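You operate a simulated robot arm through the tools that you are given. There is no shell and no other tool. Be economical: measure what you need, move in short steps, check, and stop when the job is done.

You are at the controls of a simulated two-armed robot. One attempt, no reset.

## Task
Drain the damp cabinet's water tray and wipe out the silt.
Fine: empty before you pull it out, nothing spilt; use the yellow cloth from the cabinet top; drain knob closed, tray in, cloth back. Where these are worked on the way, their far stop is far enough and under half their travel is too little: drain knob, water tray. What is to be rubbed or washed off counts as gone when no trace of it is left.

It is judged by the outcome, as a careful person would: the job done as asked, and still so three seconds after it is handed in. It fails if anything else is knocked over, pushed out of place, dropped, spilled or broken. Flat cloth is picked up by pressing the open fingertips on it (5 to 10 N) and closing them slowly along it; thin cloth reads only 2 to 8 mm in the jaws.

## Robot
Two 7-joint arms with fingered hands on one trunk, on a base that drives. Base frame: it is fixed to the floor where the robot stands at the start and does not move with it; the origin is under the middle of the robot, x ahead of it, y to its left, z up. Lengths are in m, angles in degrees, forces in N, time in s.
The left shoulder is at the start at [0.06, 0.138, 0.797], the right one opposite. With the tool pointing down near the work surface each hand reaches from about 0.22 to 0.46 m from the robot's upright axis, wherever it stands, measured 20 degrees to its own side. Places, roughly: drain knob [0.9, -0.3, 0.7]; water tray [1.1, -0.3, 0.7]. Payload 4 kg a hand.
Tool frame (each hand has its own): the origin (TCP) lies between the finger pads and is the grasp point; the fingertips stand 0.036 m ahead of it; z points along the fingers, y is the line along which they close. The gripper opens to 0.12 m. The gripper's body begins 0.042 m behind the TCP. The gripper is a hand of 5 fingers: y runs from the thumb to the fingers, the wrist lies at [-0.015, -0.109, -0.2] in the tool frame, and closing takes about 1.5 s.
Orientation is told as [roll, pitch, yaw] about the base's x, y, z axes, in that order, counted from this pose: with the fingers straight down and the wrist toward the robot, the tool's x, y and z point along [0, 1, 0], [1, 0, 0] and [0, 0, -1] of the base frame.

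## Interface
- The arms move only by the tool play_rows. It takes "left_motion", "right_motion" or both (then of equal length, played together; a hand with none holds still); each is a list of rows, each a list of 7 numbers: the shift along the base's x, y, z in cm, then the turn, a rotation vector about the base's x, y, z in degrees, then the finger opening in cm, from 0 to 12. In form: [[tx, ty, tz, rx, ry, rz, grip], ...]. A call has 1 to 20 rows; each row shifts and turns the commanded pose from where the row before left it. A row lasts 0.2 s, in which the tool goes at most 0.05 m and 8.6 degrees; a call with a longer step from one row to the next is refused whole, and so is a gripper value outside its range. Where a pose cannot be reached the arm comes as near as it can. A force on the tool above 40 N (or 10 N above the force at the start of the call, whichever is more), or a blocked arm, ends the call early, and 0.2 s more pass. Each finger travels about 0.153 m/s and halts on what it meets, pressing with about 32 N; the grip force reading is that of the motor and also rises with nothing between the fingers. The clock runs only during rows and for 0.2 s after the last one: add rows that do not move to give the fingers time. The reply holds the time, the measured pose of the TCP, the force on the tool along the base axes, the opening and the grip force, in the units named above and with some noise, with the torque about the TCP (base axes, N m) and any sound that the robot's microphone picked up.
- Cameras (640 x 400 px; columns grow to the right, rows downward): "scene" is now at [0.0611, -0.0079, 1.4568]; the picture's right is [-0.10, -0.99, 0.00], its down [-0.43, 0.04, -0.90] and it looks along [0.90, -0.09, -0.43] (base axes); focal length 262 px, centre (320, 200). "left" rides on the left gripper at [-0.069, -0.079, -0.131] in its tool frame; the picture's right is [-0.78, -0.29, 0.55], its down [0.55, -0.73, 0.40] and it looks along [0.29, 0.61, 0.74] (tool axes); focal length 222 px, centre (320, 200). "right" rides on the right gripper at [0.069, -0.079, -0.131] in its tool frame; the picture's right is [-0.78, 0.29, -0.55], its down [-0.55, -0.73, 0.40] and it looks along [-0.29, 0.61, 0.74] (tool axes); focal length 222 px, centre (320, 200). There is no depth. A picture from a camera that has moved, and an enlarged one, comes with that camera's place and axes in the base frame and with its lens.
- capture(camera): a new picture of that camera. It takes no simulated time.
- raise_lower(by): slides the trunk up (or, below 0, down) by that many m; the arms and the scene camera ride with it, the base frame stays. It gives what a move gives, with no picture.
- roll_base(legs): drives the robot by 1 to 6 legs, each [ahead, left, turn to the left] in m, m and degrees, along the robot's own axes; the way and the turn of a leg run together, so that a leg with both is an arc; at most 1.5 m and 180 degrees a leg. The arms and the cameras ride along, it lands a little off, and it stops where it bumps. It gives what a move gives.
- set_grasp(shape, hand): the hand has 5 fingers and takes this shape, open, in about a second: jaw (thumb against the fingers, like two jaws); tri (thumb and two fingers); tip (a fingertip pinch); poke (one finger out to press); point (the index stretched); flat (the hand flat); cup (the hand cupped); fist (a fist). The gripper value then closes the fingers along that shape, each until it touches; the sizes above hold for jaw. It gives what a move gives, with no picture.
- head_to(pan, tilt): turns the head with the scene camera to pan (to the left, within 86 degrees either way) and tilt (down, from -29 to 69), counted from straight ahead of the robot. It gives what a move gives.
- zoom(camera, box): a new picture of the part [left, top, right, bottom] of that camera's present view, enlarged. It takes no simulated time.
- hand_in(): hands the job in; it is judged then, once.

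Work in short steps. Places have to be worked out from the pictures, the camera data and where the tool is seen: move nearer, look again, correct. Check each grasp and each placing, and mend what went wrong. You have 120 turns and 92 pictures in all, those below and enlarged ones among them. Open the grippers and draw the arms clear of the work before you hand the job in, unless the task says otherwise; then end with one line.

The tools are called after "Emit:" as a command line: name --argument value ..., lists and objects as JSON in quotes. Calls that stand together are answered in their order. play_rows: Moves the arms, as the interface text tells. Its arguments: {"type":"object","properties":{"left_motion":{"type":"array","items":{"type":"array","items":{"type":"number"}}},"right_motion":{"type":"array","items":{"type":"array","items":{"type":"number"}}}},"required":[]} The other tools are called the same way: raise_lower (by) slides the trunk up or down; set_grasp (shape, hand) gives the hand a shape; roll_base (legs) drives the base; head_to (pan, tilt) turns the head that bears the scene camera; capture (camera) takes a picture; zoom (camera, box) takes an enlarged picture of a part of a camera's view; hand_in () hands the job in.

At the start:

```text
t: 0.0
left_tcp_pos: [0.6208, 0.2055, 0.9995]
left_ee_rot: [0.0, 0.0, 0.0]
left_ft_force: [0.1, -0.4, -0.3]
left_moment: [0.01, 0.01, 0.0]
left_width: 0.1199
left_gripper_force: 0.1
left_shape: jaw
right_tcp_pos: [0.5307, -0.3954, 1.0005]
right_ee_rot: [0.0, 0.0, 0.0]
right_ft_force: [-0.6, -0.3, 0.3]
right_moment: [0.0, 0.0, 0.01]
right_width: 0.12
right_gripper_force: 0.1
right_shape: jaw
trunk travel left (down, up): [-0.375, 0.215]
robot x, y, heading: [0.0002, 0.0004, 0.0]
head pan, tilt: [-5.7, 25.5]
```

scene: 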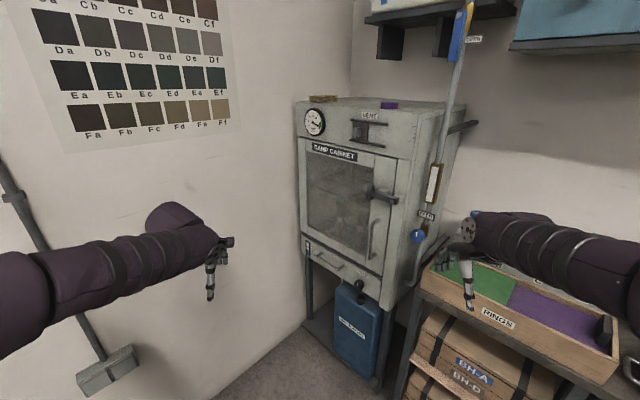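
right: 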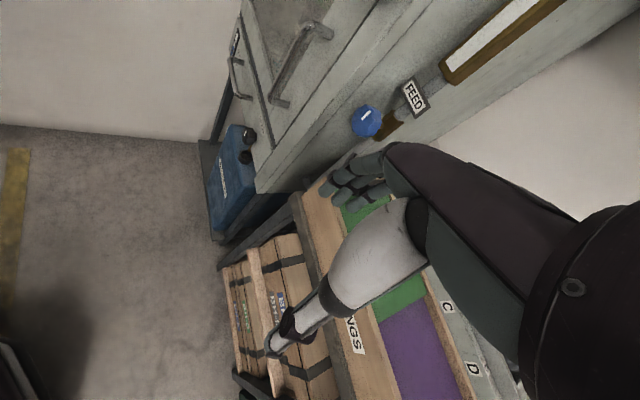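
left: 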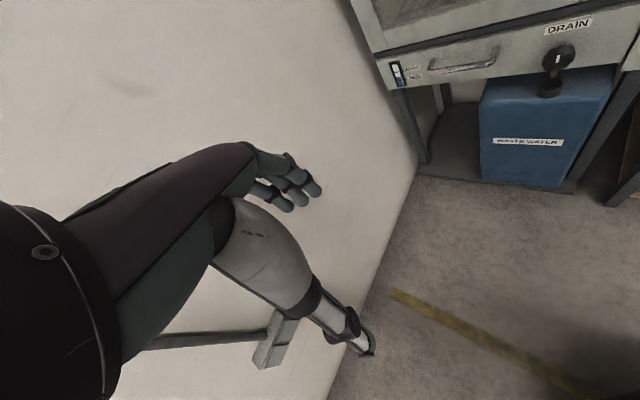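

The scene shows the damp cabinet with a tray below its door, a drain knob, a waste can and cloths on top. I zoom to see the details.

Emit:
zoom --camera "scene" --box '[280, 80, 480, 205]'

Emit:
zoom --camera "scene" --box '[280, 205, 480, 330]'

Emit:
zoom --camera "left" --box '[370, 0, 640, 169]'

```text
3.20 times, centred on (380, 142) of scene
camera zoom: at [0.0611, -0.0079, 1.4568], right [-0.1, -0.99, 0.0], down [-0.43, 0.04, -0.9], along [0.9, -0.09, -0.43], focal length 840 px, centre (128, 384)
```

zoom: 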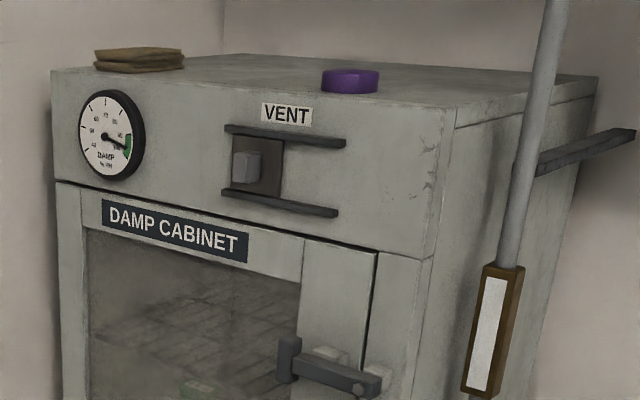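

```text
3.20 times, centred on (380, 268) of scene
camera zoom: at [0.0611, -0.0079, 1.4568], right [-0.1, -0.99, 0.0], down [-0.43, 0.04, -0.9], along [0.9, -0.09, -0.43], focal length 840 px, centre (128, -16)
```

zoom: 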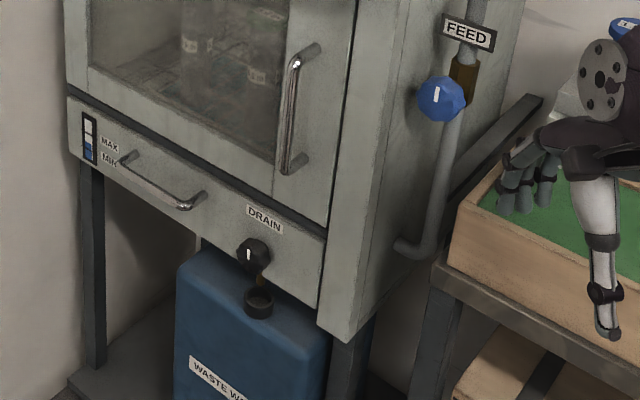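

```text
2.37 times, centred on (505, 84) of left
camera zoom: at [0.5417, 0.1367, 1.1317], right [-0.29, -0.78, -0.55], down [-0.73, 0.55, -0.4], along [0.61, 0.29, -0.74], focal length 526 px, centre (-118, 473)
```

zoom: 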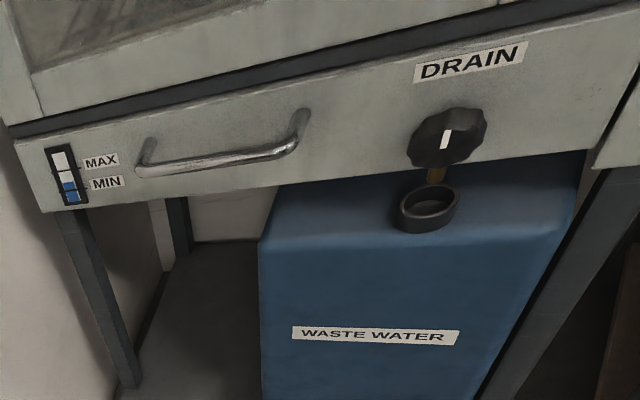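

Triangulating, the drain knob is near [0.87,-0.25,0.67], and the cabinet faces back-left, turned about 40° from me. I back off slightly, shift left and turn right to face it.

Emit:
roll_base --legs '[[-0.15, 0.2, 0], [0, 0, -42]]'

Emit:
head_to --pan 0 --tilt 25

Emit:
capture --camera "scene"

```text
t: 3.8
left_tcp_pos: [0.4454, -0.0783, 1.0001]
left_ee_rot: [-0.1, 0.0, -43.1]
left_ft_force: [1.5, -0.2, 1.0]
left_moment: [0.0, -0.03, 0.0]
left_width: 0.1198
left_gripper_force: 0.0
left_shape: jaw
right_tcp_pos: [-0.0304, -0.4562, 1.0004]
right_ee_rot: [-0.1, 0.0, -43.1]
right_ft_force: [0.3, -0.2, -0.6]
right_moment: [-0.01, 0.0, 0.02]
right_width: 0.1197
right_gripper_force: 0.0
right_shape: jaw
trunk travel left (down, up): [-0.375, 0.215]
robot x, y, heading: [-0.1462, 0.1937, -43.1]
head pan, tilt: [-5.7, 25.5]
```

```text
t: 4.5
left_tcp_pos: [0.4466, -0.0794, 0.9995]
left_ee_rot: [0.0, 0.0, -43.1]
left_ft_force: [1.5, 0.2, 0.0]
left_moment: [0.04, 0.01, 0.03]
left_width: 0.1199
left_gripper_force: 0.1
left_shape: jaw
right_tcp_pos: [-0.0319, -0.4555, 0.9996]
right_ee_rot: [0.0, 0.0, -43.1]
right_ft_force: [0.4, -0.5, 0.3]
right_moment: [0.01, 0.05, 0.0]
right_width: 0.1196
right_gripper_force: 0.0
right_shape: jaw
trunk travel left (down, up): [-0.375, 0.215]
robot x, y, heading: [-0.1505, 0.1957, -43.3]
head pan, tilt: [0.0, 25.0]
```

```text
85 pictures are left
camera scene: at [-0.1032, 0.1542, 1.4576], right [-0.68, -0.73, 0.0], down [-0.31, 0.29, -0.91], along [0.66, -0.62, -0.42], focal length 262 px, centre (320, 200)
```

scene: 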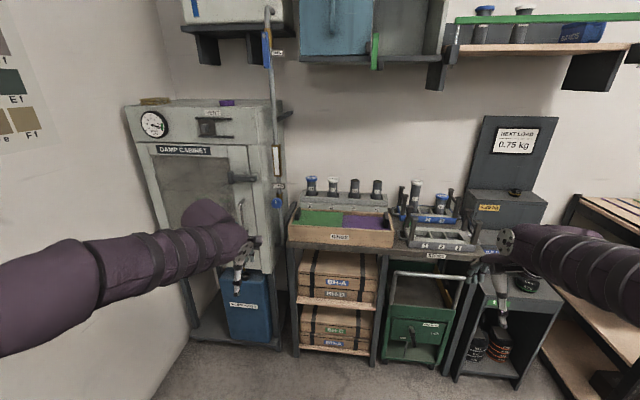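

Now the cabinet is front-left. I slide left about 0.3 m and look again.

Emit:
roll_base --legs '[[0, 0.3, 0]]'

Emit:
capture --camera "scene"

Emit:
capture --camera "left"

```text
t: 6.5
left_tcp_pos: [0.6538, 0.1419, 1.0004]
left_ee_rot: [0.1, -0.1, -43.2]
left_ft_force: [-0.2, 0.7, -0.4]
left_moment: [-0.01, 0.01, -0.01]
left_width: 0.1197
left_gripper_force: 0.1
left_shape: jaw
right_tcp_pos: [0.1765, -0.2335, 0.9998]
right_ee_rot: [0.1, 0.1, -43.2]
right_ft_force: [0.3, 0.3, -0.1]
right_moment: [0.0, 0.02, -0.06]
right_width: 0.1197
right_gripper_force: 0.0
right_shape: jaw
trunk travel left (down, up): [-0.375, 0.215]
robot x, y, heading: [0.0605, 0.4188, -43.4]
head pan, tilt: [0.0, 25.0]
```

```text
84 pictures are left
camera scene: at [0.1053, 0.3764, 1.4576], right [-0.68, -0.73, 0.0], down [-0.31, 0.29, -0.91], along [0.66, -0.62, -0.42], focal length 262 px, centre (320, 200)
```

scene: 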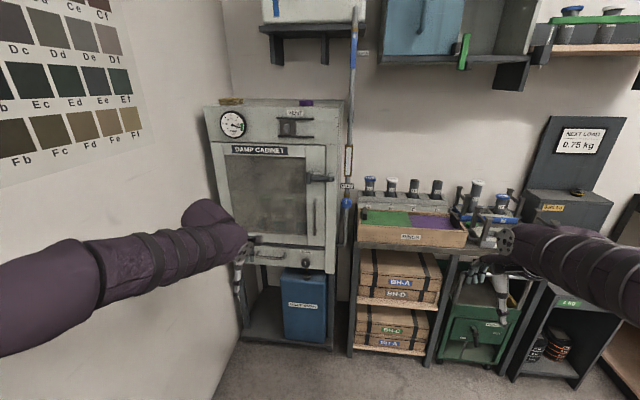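

```text
83 pictures are left
camera left: at [0.5487, 0.1464, 1.1316], right [-0.75, -0.37, -0.55], down [-0.16, 0.9, -0.4], along [0.64, -0.21, -0.74], focal length 222 px, centre (320, 200)
```

left: 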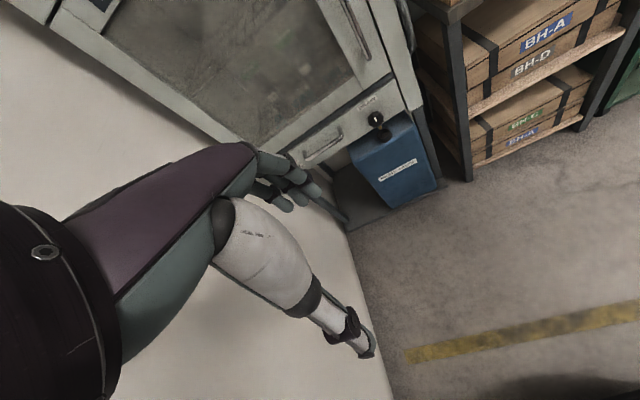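

The knob is confirmed at about [0.866,-0.249,0.67]. I zoom to measure the cabinet's yaw and its parts.

Emit:
zoom --camera "scene" --box '[195, 85, 355, 185]'

Emit:
zoom --camera "scene" --box '[225, 210, 353, 290]'

```text
4.00 times, centred on (275, 135) of scene
camera zoom: at [0.1053, 0.3764, 1.4576], right [-0.68, -0.73, 0.0], down [-0.31, 0.29, -0.91], along [0.66, -0.62, -0.42], focal length 1050 px, centre (500, 460)
```

zoom: 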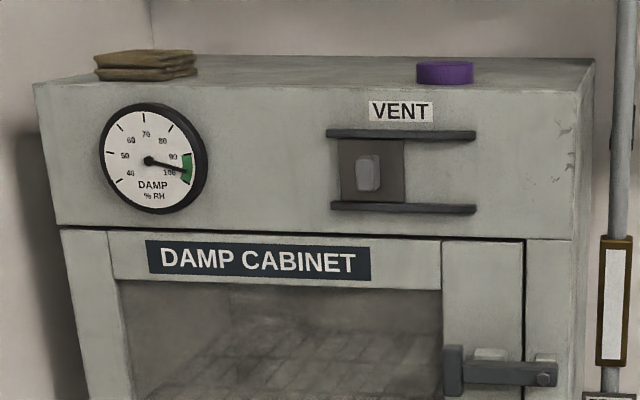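

```text
5.00 times, centred on (289, 250) of scene
camera zoom: at [0.1053, 0.3764, 1.4576], right [-0.68, -0.73, 0.0], down [-0.31, 0.29, -0.91], along [0.66, -0.62, -0.42], focal length 1312 px, centre (475, -50)
```

zoom: 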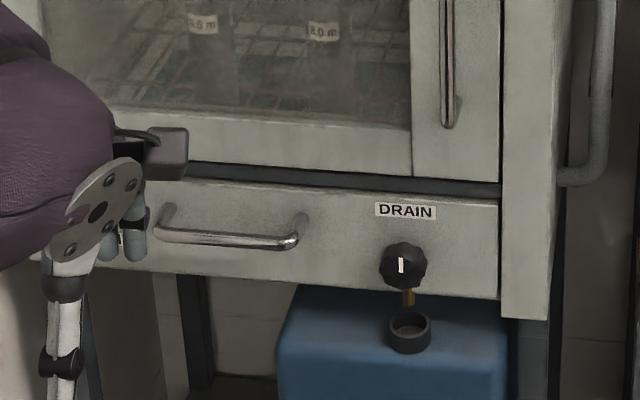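

The cabinet faces heading −50.3°; its front plane is about 0.787 m along [0.638,−0.770], with the top at z≈1.36 and the drawer front at z 0.61–0.72. I square up to it and approach partway.

Emit:
roll_base --legs '[[0, 0, -6.9], [0.27, 0.17, 0]]'

Emit:
head_to --pan 0 --tilt 25

Emit:
capture --camera "scene"

```text
t: 9.2
left_tcp_pos: [0.9181, -0.0236, 0.999]
left_ee_rot: [0.0, 0.0, -50.1]
left_ft_force: [0.3, -0.4, 0.2]
left_moment: [0.0, 0.02, 0.02]
left_width: 0.1195
left_gripper_force: 0.1
left_shape: jaw
right_tcp_pos: [0.3989, -0.3407, 0.9998]
right_ee_rot: [-0.1, -0.1, -50.1]
right_ft_force: [0.7, 0.8, -0.2]
right_moment: [0.01, -0.01, -0.02]
right_width: 0.1198
right_gripper_force: 0.1
right_shape: jaw
trunk travel left (down, up): [-0.375, 0.215]
robot x, y, heading: [0.3627, 0.3226, -50.0]
head pan, tilt: [0.0, 25.0]
```

```text
t: 9.8
left_tcp_pos: [0.918, -0.0226, 1.0006]
left_ee_rot: [0.0, 0.0, -50.1]
left_ft_force: [0.3, 0.0, 0.1]
left_moment: [0.0, 0.01, 0.0]
left_width: 0.1199
left_gripper_force: 0.1
left_shape: jaw
right_tcp_pos: [0.398, -0.3403, 0.9989]
right_ee_rot: [0.0, 0.0, -50.1]
right_ft_force: [-0.6, 0.6, -1.0]
right_moment: [0.05, -0.03, 0.0]
right_width: 0.1201
right_gripper_force: 0.1
right_shape: jaw
trunk travel left (down, up): [-0.375, 0.215]
robot x, y, heading: [0.3641, 0.3208, -50.1]
head pan, tilt: [0.0, 25.0]
```

```text
80 pictures are left
camera scene: at [0.4013, 0.2741, 1.4576], right [-0.77, -0.64, 0.0], down [-0.27, 0.32, -0.91], along [0.58, -0.7, -0.42], focal length 262 px, centre (320, 200)
```

scene: 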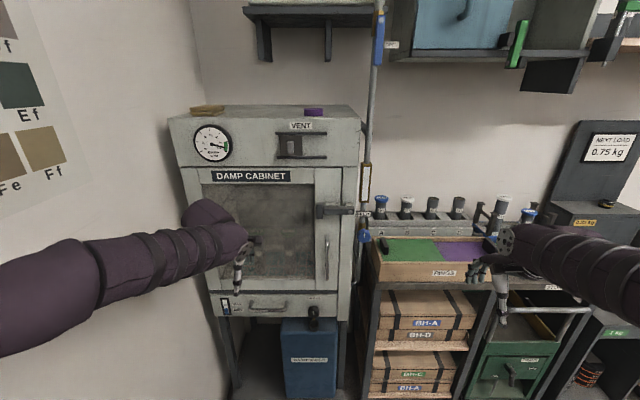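

Frame is square to the cabinet now; the knob is 0.766 ahead and 0.02 left of the robot axis. I pitch the right hand forward and bring it down in front of the knob.

Emit:
play_rows --right_motion '[[2.28, 1.14, -2.08, -5.75, -4.81, 0, 9], [2.28, 1.14, -2.08, -5.75, -4.81, 0, 9], [2.28, 1.14, -2.08, -5.75, -4.81, 0, 9], [2.28, 1.14, -2.08, -5.75, -4.81, 0, 9], [2.28, 1.14, -2.08, -5.75, -4.81, 0, 9], [2.28, 1.14, -2.08, -5.75, -4.81, 0, 9], [2.28, 1.14, -2.08, -5.75, -4.81, 0, 9], [2.28, 1.14, -2.08, -5.75, -4.81, 0, 9], [2.28, 1.14, -2.08, -5.75, -4.81, 0, 9], [2.28, 1.14, -2.08, -5.75, -4.81, 0, 9], [2.28, 1.14, -2.08, -5.75, -4.81, 0, 9], [2.28, 1.14, -2.08, -5.75, -4.81, 0, 9], [0, 0, 0, 0, 0, 0, 9], [0, 0, 0, 0, 0, 0, 9]]'

Emit:
capture --camera "scene"

Emit:
capture --camera "right"

```text
t: 12.8
left_tcp_pos: [0.9184, -0.0239, 0.9992]
left_ee_rot: [-0.1, 0.0, -50.1]
left_ft_force: [0.6, 0.9, -1.1]
left_moment: [-0.03, 0.0, -0.03]
left_width: 0.1198
left_gripper_force: 0.0
left_shape: jaw
right_tcp_pos: [0.6811, -0.17, 0.8343]
right_ee_rot: [10.6, -89.7, -60.9]
right_ft_force: [0.0, -0.2, -0.2]
right_moment: [0.02, -0.02, 0.01]
right_width: 0.0899
right_gripper_force: 0.2
right_shape: jaw
right hand out of reach, approached as far as the arm can: row 10, 11, 12
trunk travel left (down, up): [-0.375, 0.215]
robot x, y, heading: [0.3586, 0.322, -50.2]
head pan, tilt: [0.0, 25.0]
```

```text
79 pictures are left
camera scene: at [0.4014, 0.2742, 1.4576], right [-0.77, -0.64, 0.0], down [-0.27, 0.32, -0.91], along [0.58, -0.7, -0.42], focal length 262 px, centre (320, 200)
```

scene: 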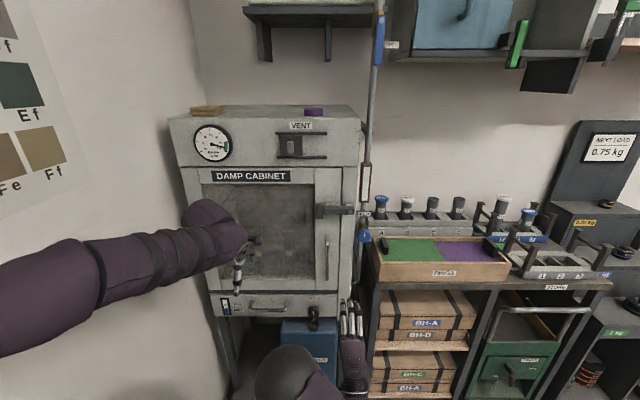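

```text
78 pictures are left
camera right: at [0.6496, -0.025, 0.7573], right [-0.95, -0.08, 0.29], down [-0.17, -0.65, -0.74], along [0.25, -0.75, 0.61], focal length 222 px, centre (320, 200)
```

right: 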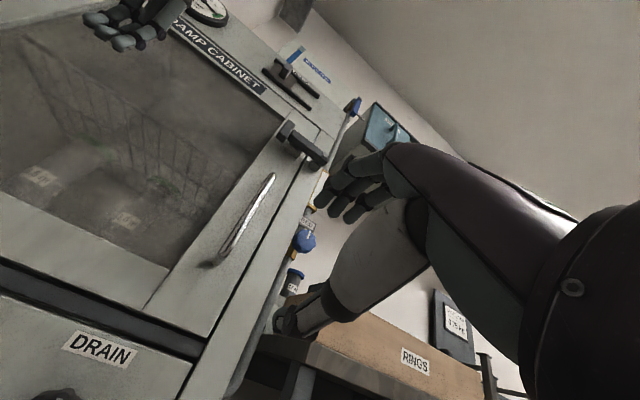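

The right hand is horizontal but stopped at z=0.834, a reach limit that low. I lower the trunk 0.17 so the hand sits at knob height.

Emit:
raise_lower --by -0.17

Emit:
capture --camera "scene"

Emit:
capture --camera "left"

```text
t: 14.7
left_tcp_pos: [0.9188, -0.0241, 0.8298]
left_ee_rot: [0.0, 0.1, -50.0]
left_ft_force: [-0.2, -0.8, -0.1]
left_moment: [-0.01, 0.01, 0.01]
left_width: 0.1197
left_gripper_force: 0.0
left_shape: jaw
right_tcp_pos: [0.6809, -0.1703, 0.6658]
right_ee_rot: [9.4, -89.8, -59.6]
right_ft_force: [-0.4, -0.3, -0.3]
right_moment: [0.02, 0.0, -0.01]
right_width: 0.0902
right_gripper_force: 0.0
right_shape: jaw
trunk travel left (down, up): [-0.205, 0.385]
robot x, y, heading: [0.3592, 0.3209, -50.2]
head pan, tilt: [0.0, 25.0]
```

```text
77 pictures are left
camera scene: at [0.4013, 0.2743, 1.2876], right [-0.77, -0.64, 0.0], down [-0.27, 0.32, -0.91], along [0.58, -0.7, -0.42], focal length 262 px, centre (320, 200)
```

scene: 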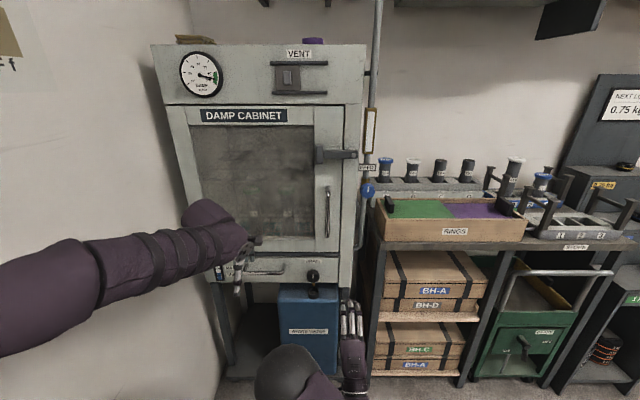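

```text
76 pictures are left
camera left: at [0.8141, -0.0074, 0.9617], right [-0.79, -0.28, -0.55], down [-0.05, 0.92, -0.4], along [0.61, -0.29, -0.74], focal length 222 px, centre (320, 200)
```

left: 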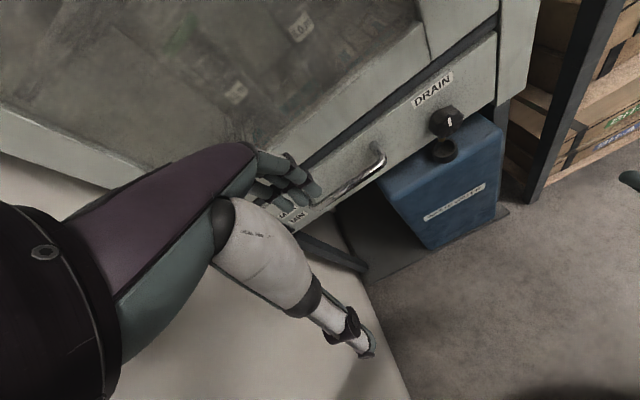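

The knob centre is confirmed from both cameras at [0.872,−0.257,0.667]. I move the right hand in line with it, just short, rolling the hand 45° clockwise so I can turn the knob counter-clockwise.

Emit:
play_rows --right_motion '[[2.0, -0.05, 0, 4.8, -5.76, 0, 8], [2.0, -0.05, 0, 4.8, -5.76, 0, 8], [2.0, -0.05, 0, 4.8, -5.76, 0, 8], [2.0, -0.05, 0, 4.8, -5.76, 0, 8], [2.0, -0.05, 0, 4.8, -5.76, 0, 8], [2.0, -0.05, 0, 4.8, -5.76, 0, 8], [0, 0, 0, 0, 0, 0, 8], [0, 0, 0, 0, 0, 0, 8]]'

Emit:
capture --camera "scene"

Emit:
capture --camera "right"

Emit:
capture --camera "left"

```text
t: 16.5
left_tcp_pos: [0.9184, -0.0245, 0.8289]
left_ee_rot: [0.0, 0.0, -50.0]
left_ft_force: [0.0, 0.2, 0.3]
left_moment: [-0.02, 0.0, -0.01]
left_width: 0.1197
left_gripper_force: 0.0
left_shape: jaw
right_tcp_pos: [0.8001, -0.1749, 0.6745]
right_ee_rot: [89.5, -44.8, -139.6]
right_ft_force: [-0.6, 1.6, 0.2]
right_moment: [0.02, -0.02, 0.02]
right_width: 0.0805
right_gripper_force: 0.1
right_shape: jaw
right hand out of reach, approached as far as the arm can: row 1, 3, 6
trunk travel left (down, up): [-0.205, 0.385]
robot x, y, heading: [0.3672, 0.3187, -50.2]
head pan, tilt: [0.0, 25.0]
```

```text
75 pictures are left
camera scene: at [0.4014, 0.2742, 1.2876], right [-0.77, -0.64, 0.0], down [-0.27, 0.32, -0.91], along [0.58, -0.7, -0.42], focal length 262 px, centre (320, 200)
```

scene: 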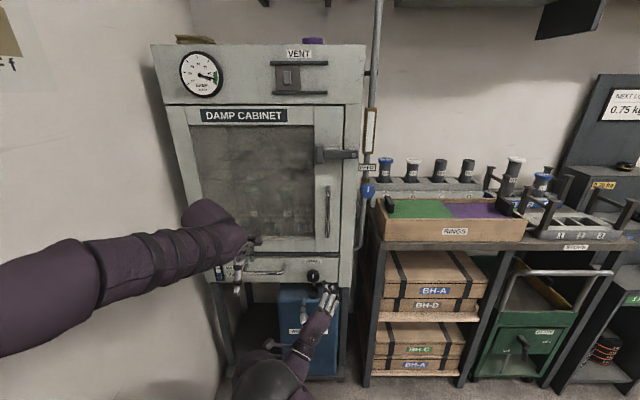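

```text
74 pictures are left
camera right: at [0.7947, -0.008, 0.6695], right [-0.94, -0.07, -0.35], down [0.35, -0.21, -0.91], along [-0.01, -0.97, 0.22], focal length 222 px, centre (320, 200)
```

right: 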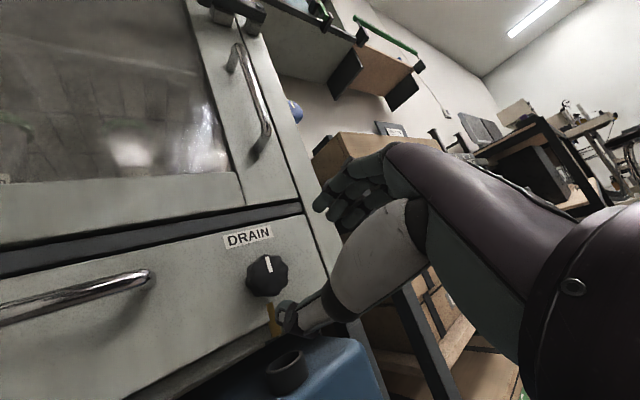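

```text
73 pictures are left
camera left: at [0.8142, -0.0073, 0.9616], right [-0.79, -0.28, -0.55], down [-0.05, 0.92, -0.4], along [0.61, -0.29, -0.74], focal length 222 px, centre (320, 200)
```

left: 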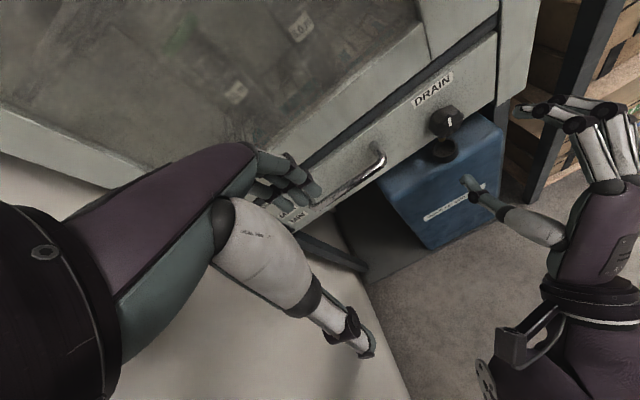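

The knob sits 0.109 m ahead of the TCP and aligned within a few mm. I advance 9 cm so the tips straddle it.

Emit:
play_rows --right_motion '[[1.5, -1.68, -0.16, 0, 0, 0, 8], [1.5, -1.68, -0.16, 0, 0, 0, 8], [1.5, -1.68, -0.16, 0, 0, 0, 8], [1.5, -1.68, -0.17, 0, 0, 0, 8], [0, 0, 0, 0, 0, 0, 8]]'

Emit:
capture --camera "right"

Emit:
zoom --camera "left" --box '[360, 50, 600, 200]'

```text
t: 17.7
left_tcp_pos: [0.9194, -0.0233, 0.8289]
left_ee_rot: [0.1, 0.0, -50.1]
left_ft_force: [-0.3, 0.3, 0.3]
left_moment: [-0.02, 0.01, 0.0]
left_width: 0.1198
left_gripper_force: 0.2
left_shape: jaw
right_tcp_pos: [0.8433, -0.2338, 0.6978]
right_ee_rot: [89.2, -44.9, -139.3]
right_ft_force: [1.2, 5.6, -3.0]
right_moment: [0.18, 0.07, 0.21]
right_width: 0.0823
right_gripper_force: 0.1
right_shape: jaw
right hand out of reach, approached as far as the arm can: row 1, 2, 3, 4
trunk travel left (down, up): [-0.205, 0.385]
robot x, y, heading: [0.3617, 0.3234, -50.2]
head pan, tilt: [0.0, 25.0]
```

```text
72 pictures are left
camera right: at [0.8374, -0.0665, 0.6921], right [-0.94, -0.07, -0.35], down [0.35, -0.21, -0.91], along [-0.01, -0.97, 0.22], focal length 222 px, centre (320, 200)
```

right: 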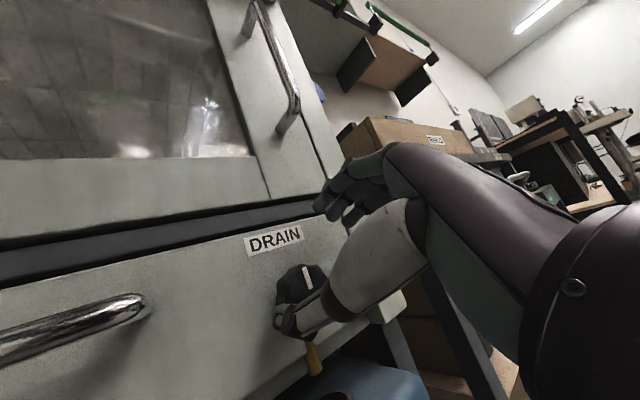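

```text
2.67 times, centred on (480, 125) of left
camera zoom: at [0.8146, -0.007, 0.9615], right [-0.79, -0.28, -0.55], down [-0.05, 0.92, -0.4], along [0.61, -0.29, -0.74], focal length 592 px, centre (-107, 400)
```

zoom: 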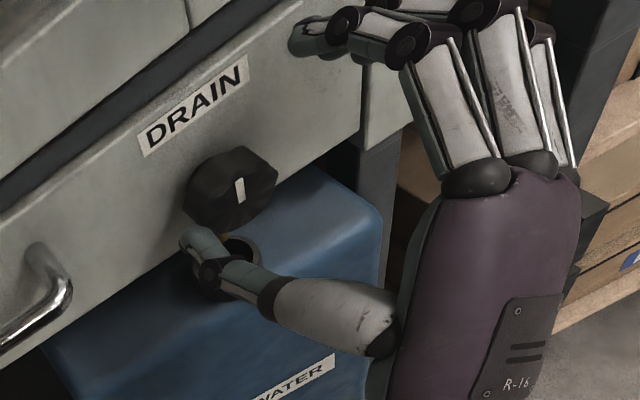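

The arm ran out of reach and drifted up. I'll retract the hand, drive the base forward, and re-approach with a better bent arm.

Emit:
play_rows --right_motion '[[-1.92, 2.3, 0, 0, 0, 0, 8], [-1.92, 2.3, 0, 0, 0, 0, 8], [-1.92, 2.3, 0, 0, 0, 0, 8], [-1.92, 2.3, 0, 0, 0, 0, 8], [-1.92, 2.3, 0, 0, 0, 0, 8], [-1.92, 2.3, 0, 0, 0, 0, 8], [0, 0, 0, 0, 0, 0, 8]]'

Emit:
roll_base --legs '[[0.1, 0.0, 0]]'

Emit:
capture --camera "scene"

```text
t: 19.3
left_tcp_pos: [0.9184, -0.0236, 0.8297]
left_ee_rot: [0.0, 0.0, -50.1]
left_ft_force: [0.4, 0.6, 1.2]
left_moment: [0.0, 0.01, 0.04]
left_width: 0.1196
left_gripper_force: 0.0
left_shape: jaw
right_tcp_pos: [0.7253, -0.095, 0.6996]
right_ee_rot: [89.7, -45.0, -139.8]
right_ft_force: [0.2, -0.2, -0.1]
right_moment: [0.0, 0.0, 0.0]
right_width: 0.0802
right_gripper_force: 0.0
right_shape: jaw
trunk travel left (down, up): [-0.205, 0.385]
robot x, y, heading: [0.3643, 0.3201, -50.3]
head pan, tilt: [0.0, 25.0]
```

```text
t: 20.6
left_tcp_pos: [0.978, -0.0946, 0.8302]
left_ee_rot: [0.0, 0.4, -50.0]
left_ft_force: [-13.9, 15.3, 4.5]
left_moment: [-0.47, -0.5, 0.16]
left_width: 0.1173
left_gripper_force: 0.0
left_shape: jaw
right_tcp_pos: [0.7901, -0.1711, 0.7004]
right_ee_rot: [89.8, -45.1, -139.7]
right_ft_force: [0.2, 0.2, 0.7]
right_moment: [-0.02, 0.06, 0.01]
right_width: 0.0803
right_gripper_force: 0.1
right_shape: jaw
trunk travel left (down, up): [-0.205, 0.385]
robot x, y, heading: [0.4215, 0.2454, -50.0]
head pan, tilt: [0.0, 25.0]
stopped in leg 1: the force on the tool passed its limit at 43 N (the readings are from after the stop); the commanded pose is now the measured one
```

```text
70 pictures are left
camera scene: at [0.4636, 0.2, 1.2876], right [-0.77, -0.64, 0.0], down [-0.27, 0.32, -0.91], along [0.58, -0.69, -0.42], focal length 262 px, centre (320, 200)
```

scene: 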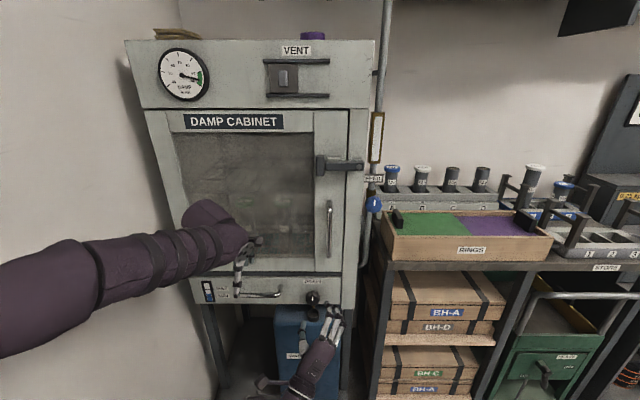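

The left hand's fingers touched the door glass. I pull the left hand back, well away.

Emit:
play_rows --left_motion '[[-1.92, 2.3, 0, 0, 0, 0, 12], [-1.92, 2.3, 0, 0, 0, 0, 12], [-1.92, 2.3, 0, 0, 0, 0, 12], [-1.92, 2.3, 0, 0, 0, 0, 12], [-1.92, 2.3, 0, 0, 0, 0, 12], [0, 0, 0, 0, 0, 0, 12]]'

Emit:
capture --camera "left"

Emit:
capture --camera "right"

```text
t: 22.0
left_tcp_pos: [0.8829, 0.0188, 0.8301]
left_ee_rot: [0.1, 0.6, -50.0]
left_ft_force: [0.9, 0.3, -0.4]
left_moment: [0.01, 0.03, 0.0]
left_width: 0.1199
left_gripper_force: 0.1
left_shape: jaw
right_tcp_pos: [0.7909, -0.1726, 0.6989]
right_ee_rot: [89.7, -45.0, -139.7]
right_ft_force: [0.9, 0.1, 0.3]
right_moment: [0.0, 0.0, 0.05]
right_width: 0.0805
right_gripper_force: 0.0
right_shape: jaw
trunk travel left (down, up): [-0.205, 0.385]
robot x, y, heading: [0.4259, 0.2461, -50.1]
head pan, tilt: [0.0, 25.0]
```

```text
69 pictures are left
camera left: at [0.7792, 0.0339, 0.9629], right [-0.79, -0.28, -0.55], down [-0.05, 0.92, -0.39], along [0.61, -0.28, -0.74], focal length 222 px, centre (320, 200)
```

left: 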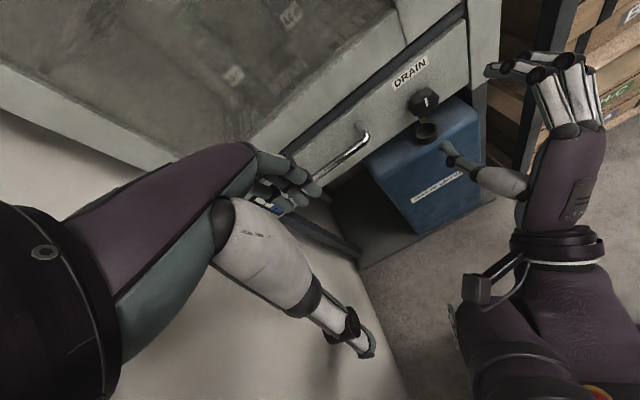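

```text
68 pictures are left
camera right: at [0.786, -0.0043, 0.694], right [-0.93, -0.07, -0.35], down [0.35, -0.22, -0.91], along [-0.01, -0.97, 0.23], focal length 222 px, centre (320, 200)
```

right: 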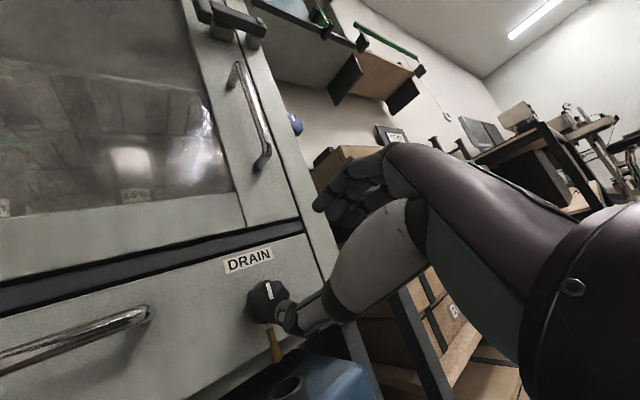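

Base is closer now. I drop the right hand 3 cm to the knob's height and advance 9 cm.

Emit:
play_rows --right_motion '[[0.3, 0.25, -1.55, 0, 0, 0, 8], [0.3, 0.25, -1.55, 0, 0, 0, 8], [1.45, -1.73, 0, 0, 0, 0, 8], [1.45, -1.73, 0, 0, 0, 0, 8], [1.45, -1.73, 0, 0, 0, 0, 8], [1.45, -1.73, 0, 0, 0, 0, 8], [0, 0, 0, 0, 0, 0, 8]]'

Emit:
capture --camera "right"

Emit:
zoom --camera "left" --box '[340, 30, 580, 180]'

```text
t: 23.6
left_tcp_pos: [0.8833, 0.018, 0.8306]
left_ee_rot: [0.1, 0.4, -50.0]
left_ft_force: [1.2, 0.1, 0.5]
left_moment: [-0.01, -0.01, 0.01]
left_width: 0.1198
left_gripper_force: 0.0
left_shape: jaw
right_tcp_pos: [0.8549, -0.2375, 0.6737]
right_ee_rot: [89.5, -44.9, -139.5]
right_ft_force: [0.1, -0.9, 0.7]
right_moment: [-0.02, -0.03, -0.02]
right_width: 0.0805
right_gripper_force: 0.0
right_shape: jaw
right hand out of reach, approached as far as the arm can: row 6
trunk travel left (down, up): [-0.205, 0.385]
robot x, y, heading: [0.4252, 0.2433, -50.0]
head pan, tilt: [0.0, 25.0]
```

```text
67 pictures are left
camera right: at [0.8496, -0.0706, 0.6675], right [-0.94, -0.07, -0.35], down [0.35, -0.21, -0.91], along [-0.01, -0.97, 0.23], focal length 222 px, centre (320, 200)
```

right: 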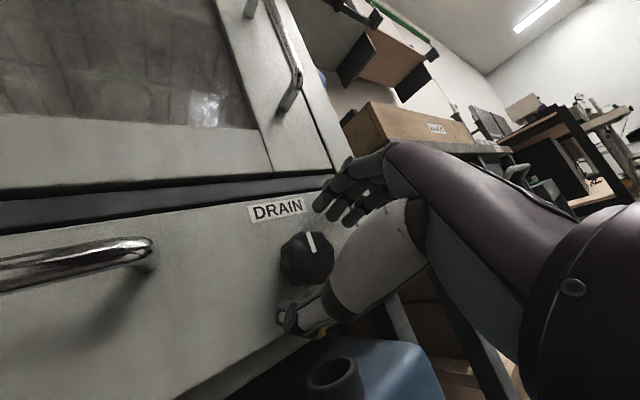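

```text
2.67 times, centred on (460, 105) of left
camera zoom: at [0.7795, 0.0334, 0.9629], right [-0.79, -0.28, -0.55], down [-0.05, 0.92, -0.39], along [0.61, -0.28, -0.74], focal length 592 px, centre (-53, 453)
```

zoom: 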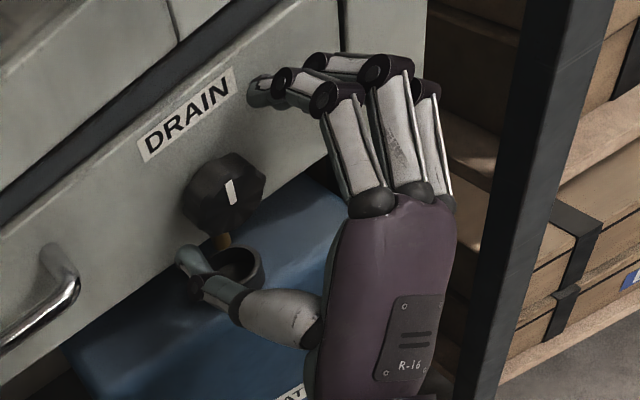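

The tips straddle the knob: thumb lower left, fingers upper right. I close gently and watch the grip.

Emit:
play_rows --right_motion '[[0, 0, 0, 0, 0, 0, 7], [0, 0, 0, 0, 0, 0, 6], [0, 0, 0, 0, 0, 0, 5], [0, 0, 0, 0, 0, 0, 4], [0, 0, 0, 0, 0, 0, 3.5], [0, 0, 0, 0, 0, 0, 3.5], [0, 0, 0, 0, 0, 0, 3.5]]'

Emit:
zoom --camera "left" --box '[340, 30, 580, 180]'

```text
t: 25.2
left_tcp_pos: [0.8833, 0.0175, 0.8313]
left_ee_rot: [0.1, 0.4, -50.0]
left_ft_force: [-0.5, -0.5, 0.1]
left_moment: [0.02, -0.01, 0.02]
left_width: 0.1195
left_gripper_force: 0.1
left_shape: jaw
right_tcp_pos: [0.8545, -0.2392, 0.6726]
right_ee_rot: [89.5, -45.0, -139.4]
right_ft_force: [1.8, 3.4, -3.0]
right_moment: [0.09, 0.04, 0.12]
right_width: 0.0402
right_gripper_force: 0.1
right_shape: jaw
trunk travel left (down, up): [-0.205, 0.385]
robot x, y, heading: [0.4238, 0.2456, -50.0]
head pan, tilt: [0.0, 25.0]
```

```text
2.67 times, centred on (460, 105) of left
camera zoom: at [0.7798, 0.0335, 0.9628], right [-0.79, -0.28, -0.55], down [-0.05, 0.92, -0.39], along [0.61, -0.28, -0.74], focal length 592 px, centre (-53, 453)
```

zoom: 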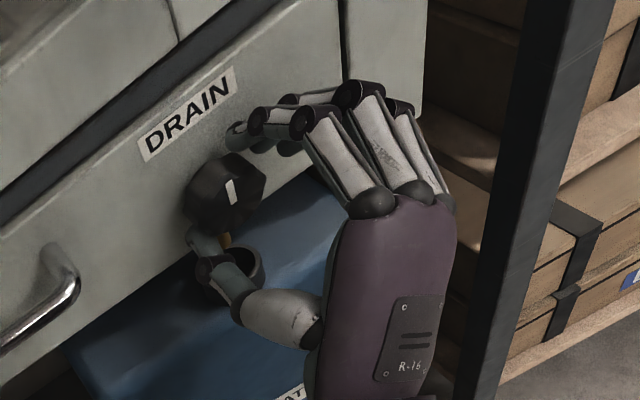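

The fingers are on the knob at 4.0 cm. I tighten and turn it 30° counter-clockwise as a test.

Emit:
play_rows --right_motion '[[0, 0, 0, 0, 0, 0, 2], [0, 0, 0, 0, 0, 0, 1.5], [0, 0, 0, 0, 0, 0, 1.5], [0, 0, 0, -4.82, 5.75, 0, 1.5], [0, 0, 0, -4.82, 5.75, 0, 1.5], [0, 0, 0, -4.82, 5.75, 0, 1.5], [0, 0, 0, -4.82, 5.75, 0, 1.5], [0, 0, 0, 0, 0, 0, 1.5]]'

Emit:
zoom --camera "left" --box '[340, 30, 580, 180]'

```text
t: 27.0
left_tcp_pos: [0.884, 0.0183, 0.8287]
left_ee_rot: [0.0, 0.6, -50.1]
left_ft_force: [0.0, -0.4, 0.2]
left_moment: [-0.01, -0.01, 0.0]
left_width: 0.1198
left_gripper_force: 0.1
left_shape: jaw
right_tcp_pos: [0.8516, -0.2387, 0.6796]
right_ee_rot: [86.0, -75.0, -135.9]
right_ft_force: [13.9, 8.3, -30.7]
right_moment: [0.8, 0.63, 0.39]
right_width: 0.0337
right_gripper_force: 32.0
right_shape: jaw
right hand out of reach, approached as far as the arm can: row 4, 5, 7
trunk travel left (down, up): [-0.205, 0.385]
robot x, y, heading: [0.4268, 0.2448, -50.0]
head pan, tilt: [0.0, 25.0]
```

```text
2.67 times, centred on (460, 105) of left
camera zoom: at [0.7813, 0.0327, 0.9618], right [-0.79, -0.28, -0.54], down [-0.05, 0.92, -0.39], along [0.61, -0.28, -0.74], focal length 592 px, centre (-53, 453)
```

zoom: 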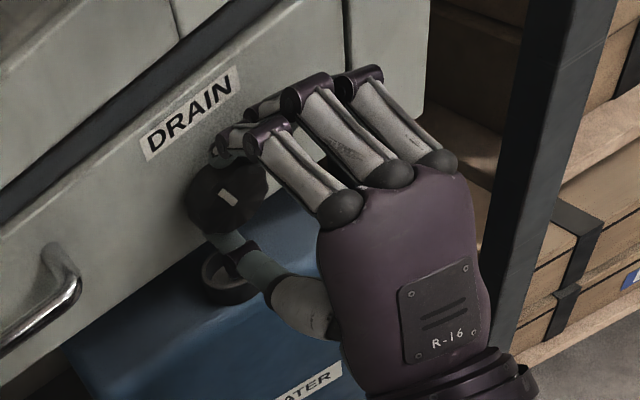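

The knob is turning counter-clockwise with the hand. There is a 30 N side pull, so I lower the hand slightly and continue turning.

Emit:
play_rows --right_motion '[[-0.2, 0.1, -0.6, 0, 0, 0, 1.5], [0, 0, -0.5, 0, 0, 0, 1.5], [0, 0, -0.1, -4.82, 5.75, 0, 1.5], [0, 0, -0.1, -4.82, 5.75, 0, 1.5], [0, 0, 0, -4.82, 5.75, 0, 1.5], [0, 0, 0, 0, 0, 0, 1.5]]'

Emit:
zoom --camera "left" --box '[340, 30, 580, 180]'

```text
t: 28.4
left_tcp_pos: [0.8842, 0.0168, 0.8295]
left_ee_rot: [0.0, 0.6, -50.1]
left_ft_force: [-0.5, 0.9, -0.4]
left_moment: [0.0, 0.0, 0.0]
left_width: 0.1198
left_gripper_force: 0.1
left_shape: jaw
right_tcp_pos: [0.8483, -0.2384, 0.6799]
right_ee_rot: [-86.4, -82.4, 36.5]
right_ft_force: [19.0, 8.8, -20.1]
right_moment: [0.34, 0.19, 0.43]
right_width: 0.0339
right_gripper_force: 31.6
right_shape: jaw
right hand out of reach, approached as far as the arm can: row 1, 2
trunk travel left (down, up): [-0.205, 0.385]
robot x, y, heading: [0.4228, 0.2461, -49.9]
head pan, tilt: [0.0, 25.0]
```

```text
2.67 times, centred on (460, 105) of left
camera zoom: at [0.7811, 0.033, 0.9621], right [-0.79, -0.28, -0.54], down [-0.05, 0.92, -0.39], along [0.61, -0.28, -0.74], focal length 592 px, centre (-53, 453)
```

zoom: 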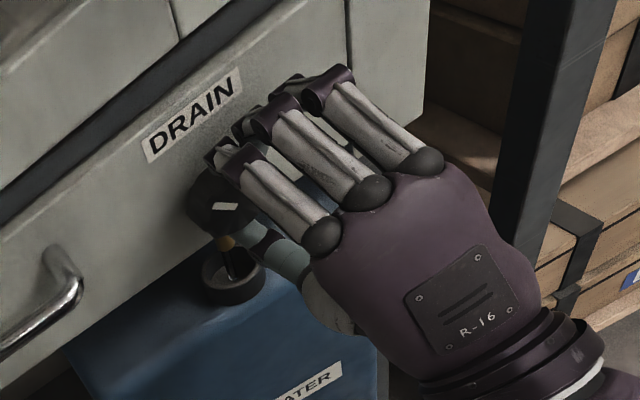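

The mark has turned roughly 55–60°. I keep turning.

Emit:
play_rows --right_motion '[[0, 0, 0, -4.82, 5.75, 0, 1.5], [0, 0, 0, -4.82, 5.75, 0, 1.5], [0, 0, 0, -4.82, 5.75, 0, 1.5], [0, 0, 0, -4.82, 5.75, 0, 1.5], [0, 0, 0, 0, 0, 0, 1.5]]'

Emit:
zoom --camera "left" --box '[340, 30, 580, 180]'

```text
t: 29.6
left_tcp_pos: [0.8845, 0.0176, 0.8292]
left_ee_rot: [0.0, 0.6, -50.0]
left_ft_force: [0.3, -0.1, -0.2]
left_moment: [0.01, 0.0, 0.01]
left_width: 0.1199
left_gripper_force: 0.0
left_shape: jaw
right_tcp_pos: [0.8461, -0.2392, 0.6792]
right_ee_rot: [-89.5, -52.4, 39.5]
right_ft_force: [13.0, 6.0, -17.7]
right_moment: [0.27, -0.2, 0.39]
right_width: 0.0302
right_gripper_force: 32.5
right_shape: jaw
trunk travel left (down, up): [-0.205, 0.385]
robot x, y, heading: [0.4292, 0.2423, -50.1]
head pan, tilt: [0.0, 25.0]
```

```text
2.67 times, centred on (460, 105) of left
camera zoom: at [0.7806, 0.033, 0.9623], right [-0.79, -0.28, -0.54], down [-0.05, 0.92, -0.39], along [0.61, -0.28, -0.74], focal length 592 px, centre (-53, 453)
```

zoom: 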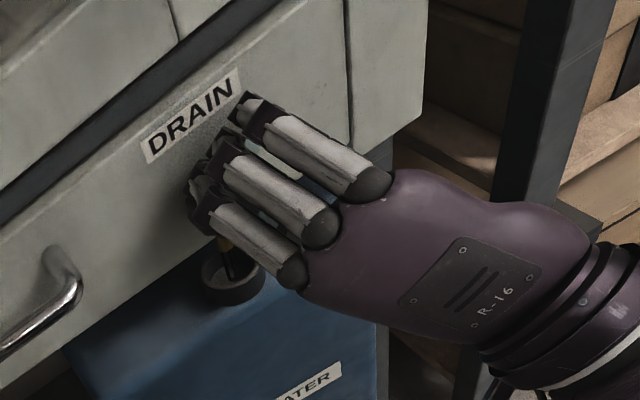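

Water seems to run into the can. I open the fingers, back off, and look at the mark and gauge.

Emit:
play_rows --right_motion '[[0, 0, 0, 0, 0, 0, 4], [0, 0, 0, 0, 0, 0, 8], [-0.2, 0.1, 0, 0, 0, 0, 9], [-1.92, 2.3, 0, 0, 0, 0, 9], [-1.92, 2.3, 0, 0, 0, 0, 9], [-1.92, 2.3, 0, 0, 0, 0, 9], [0, 0, 0, 0, 0, 0, 9]]'

Emit:
zoom --camera "scene" --box '[190, 260, 350, 360]'

Emit:
capture --camera "left"

```text
t: 31.2
left_tcp_pos: [0.8821, 0.0175, 0.8307]
left_ee_rot: [0.1, 0.4, -50.1]
left_ft_force: [0.5, -0.5, 0.0]
left_moment: [-0.02, -0.03, -0.03]
left_width: 0.1198
left_gripper_force: 0.1
left_shape: jaw
right_tcp_pos: [0.7867, -0.1688, 0.6792]
right_ee_rot: [-89.7, -52.4, 39.5]
right_ft_force: [0.0, 0.8, -0.4]
right_moment: [-0.01, 0.01, 0.0]
right_width: 0.0894
right_gripper_force: 0.0
right_shape: jaw
trunk travel left (down, up): [-0.205, 0.385]
robot x, y, heading: [0.423, 0.2453, -50.2]
head pan, tilt: [0.0, 25.0]
```

```text
4.00 times, centred on (270, 310) of scene
camera zoom: at [0.4651, 0.1983, 1.2876], right [-0.77, -0.64, 0.0], down [-0.27, 0.32, -0.91], along [0.58, -0.69, -0.42], focal length 1050 px, centre (520, -240)
```

zoom: 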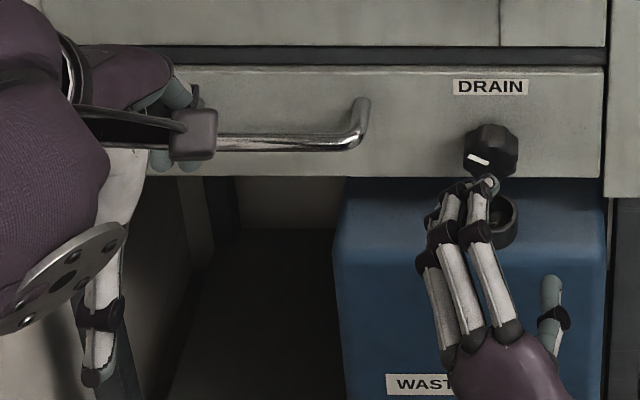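

```text
60 pictures are left
camera left: at [0.7795, 0.0335, 0.963], right [-0.79, -0.28, -0.55], down [-0.05, 0.92, -0.39], along [0.61, -0.28, -0.74], focal length 222 px, centre (320, 200)
```

left: 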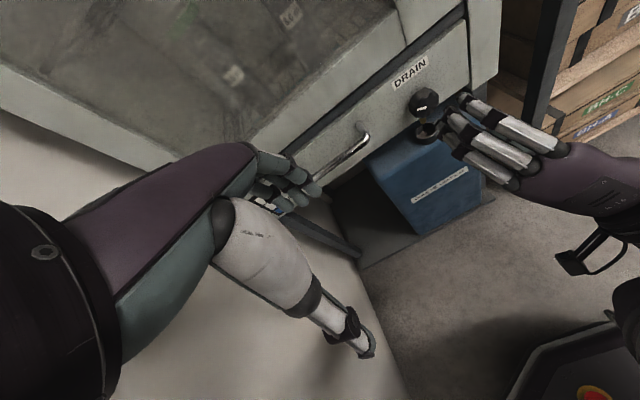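

The mark has turned about 70°. The left arm hides the sight glass, so I raise it and check the level.

Emit:
play_rows --left_motion '[[-1, 1.2, 3, 0, 0, 0, 12], [-1, 1.2, 3, 0, 0, 0, 12], [-1, 1.2, 3, 0, 0, 0, 12], [-1, 1.2, 3, 0, 0, 0, 12], [-1, 1.2, 3, 0, 0, 0, 12], [-1, 1.2, 3, 0, 0, 0, 12], [0, 0, 0, 0, 0, 0, 12]]'

Emit:
zoom --camera "scene" --box '[190, 260, 350, 360]'

```text
t: 32.8
left_tcp_pos: [0.8242, 0.0918, 1.0094]
left_ee_rot: [0.1, 0.5, -50.0]
left_ft_force: [-1.6, -0.8, 0.0]
left_moment: [0.0, 0.0, 0.01]
left_width: 0.1199
left_gripper_force: 0.0
left_shape: jaw
right_tcp_pos: [0.7867, -0.1707, 0.679]
right_ee_rot: [-89.7, -52.5, 39.4]
right_ft_force: [-0.4, 0.8, 0.5]
right_moment: [0.02, 0.0, -0.01]
right_width: 0.0898
right_gripper_force: 0.1
right_shape: jaw
trunk travel left (down, up): [-0.205, 0.385]
robot x, y, heading: [0.4296, 0.2442, -50.0]
head pan, tilt: [0.0, 25.0]
```

```text
4.00 times, centred on (270, 310) of scene
camera zoom: at [0.465, 0.1983, 1.2876], right [-0.77, -0.64, 0.0], down [-0.27, 0.32, -0.91], along [0.58, -0.69, -0.42], focal length 1050 px, centre (520, -240)
```

zoom: 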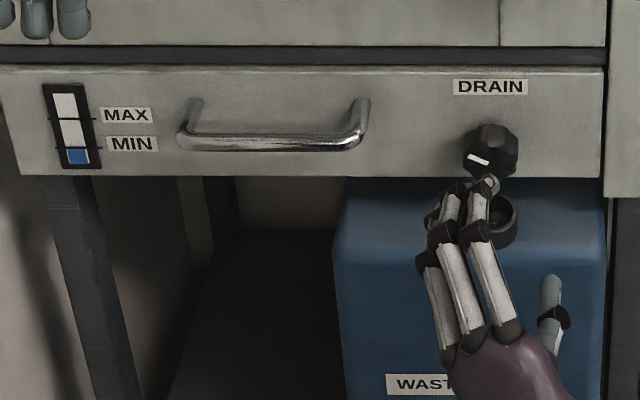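

The level has fallen below MIN, so it's draining. I wait for it to empty.

Emit:
play_rows --right_motion '[[0, 0, 0, 0, 0, 0, 9], [0, 0, 0, 0, 0, 0, 9], [0, 0, 0, 0, 0, 0, 9], [0, 0, 0, 0, 0, 0, 9], [0, 0, 0, 0, 0, 0, 9], [0, 0, 0, 0, 0, 0, 9], [0, 0, 0, 0, 0, 0, 9], [0, 0, 0, 0, 0, 0, 9], [0, 0, 0, 0, 0, 0, 9], [0, 0, 0, 0, 0, 0, 9], [0, 0, 0, 0, 0, 0, 9], [0, 0, 0, 0, 0, 0, 9], [0, 0, 0, 0, 0, 0, 9], [0, 0, 0, 0, 0, 0, 9], [0, 0, 0, 0, 0, 0, 9], [0, 0, 0, 0, 0, 0, 9], [0, 0, 0, 0, 0, 0, 9], [0, 0, 0, 0, 0, 0, 9], [0, 0, 0, 0, 0, 0, 9], [0, 0, 0, 0, 0, 0, 9]]'

Emit:
zoom --camera "scene" --box '[190, 260, 350, 360]'

```text
t: 37.0
left_tcp_pos: [0.8244, 0.0903, 1.0082]
left_ee_rot: [0.0, 0.5, -50.0]
left_ft_force: [-1.0, -0.7, 0.2]
left_moment: [0.0, 0.02, -0.02]
left_width: 0.1198
left_gripper_force: 0.0
left_shape: jaw
right_tcp_pos: [0.7869, -0.17, 0.6793]
right_ee_rot: [-89.7, -52.5, 39.5]
right_ft_force: [0.4, -0.4, 0.2]
right_moment: [-0.02, 0.0, -0.01]
right_width: 0.0896
right_gripper_force: 0.0
right_shape: jaw
trunk travel left (down, up): [-0.205, 0.385]
robot x, y, heading: [0.4264, 0.2437, -50.0]
head pan, tilt: [0.0, 25.0]
```

```text
4.00 times, centred on (270, 310) of scene
camera zoom: at [0.4651, 0.1982, 1.2876], right [-0.77, -0.64, 0.0], down [-0.27, 0.32, -0.91], along [0.58, -0.69, -0.42], focal length 1050 px, centre (520, -240)
```

zoom: 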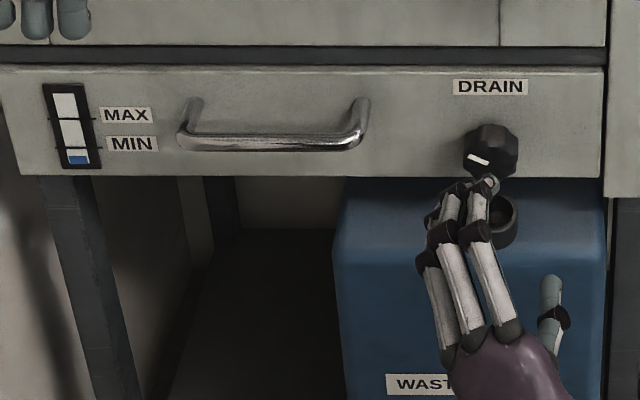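

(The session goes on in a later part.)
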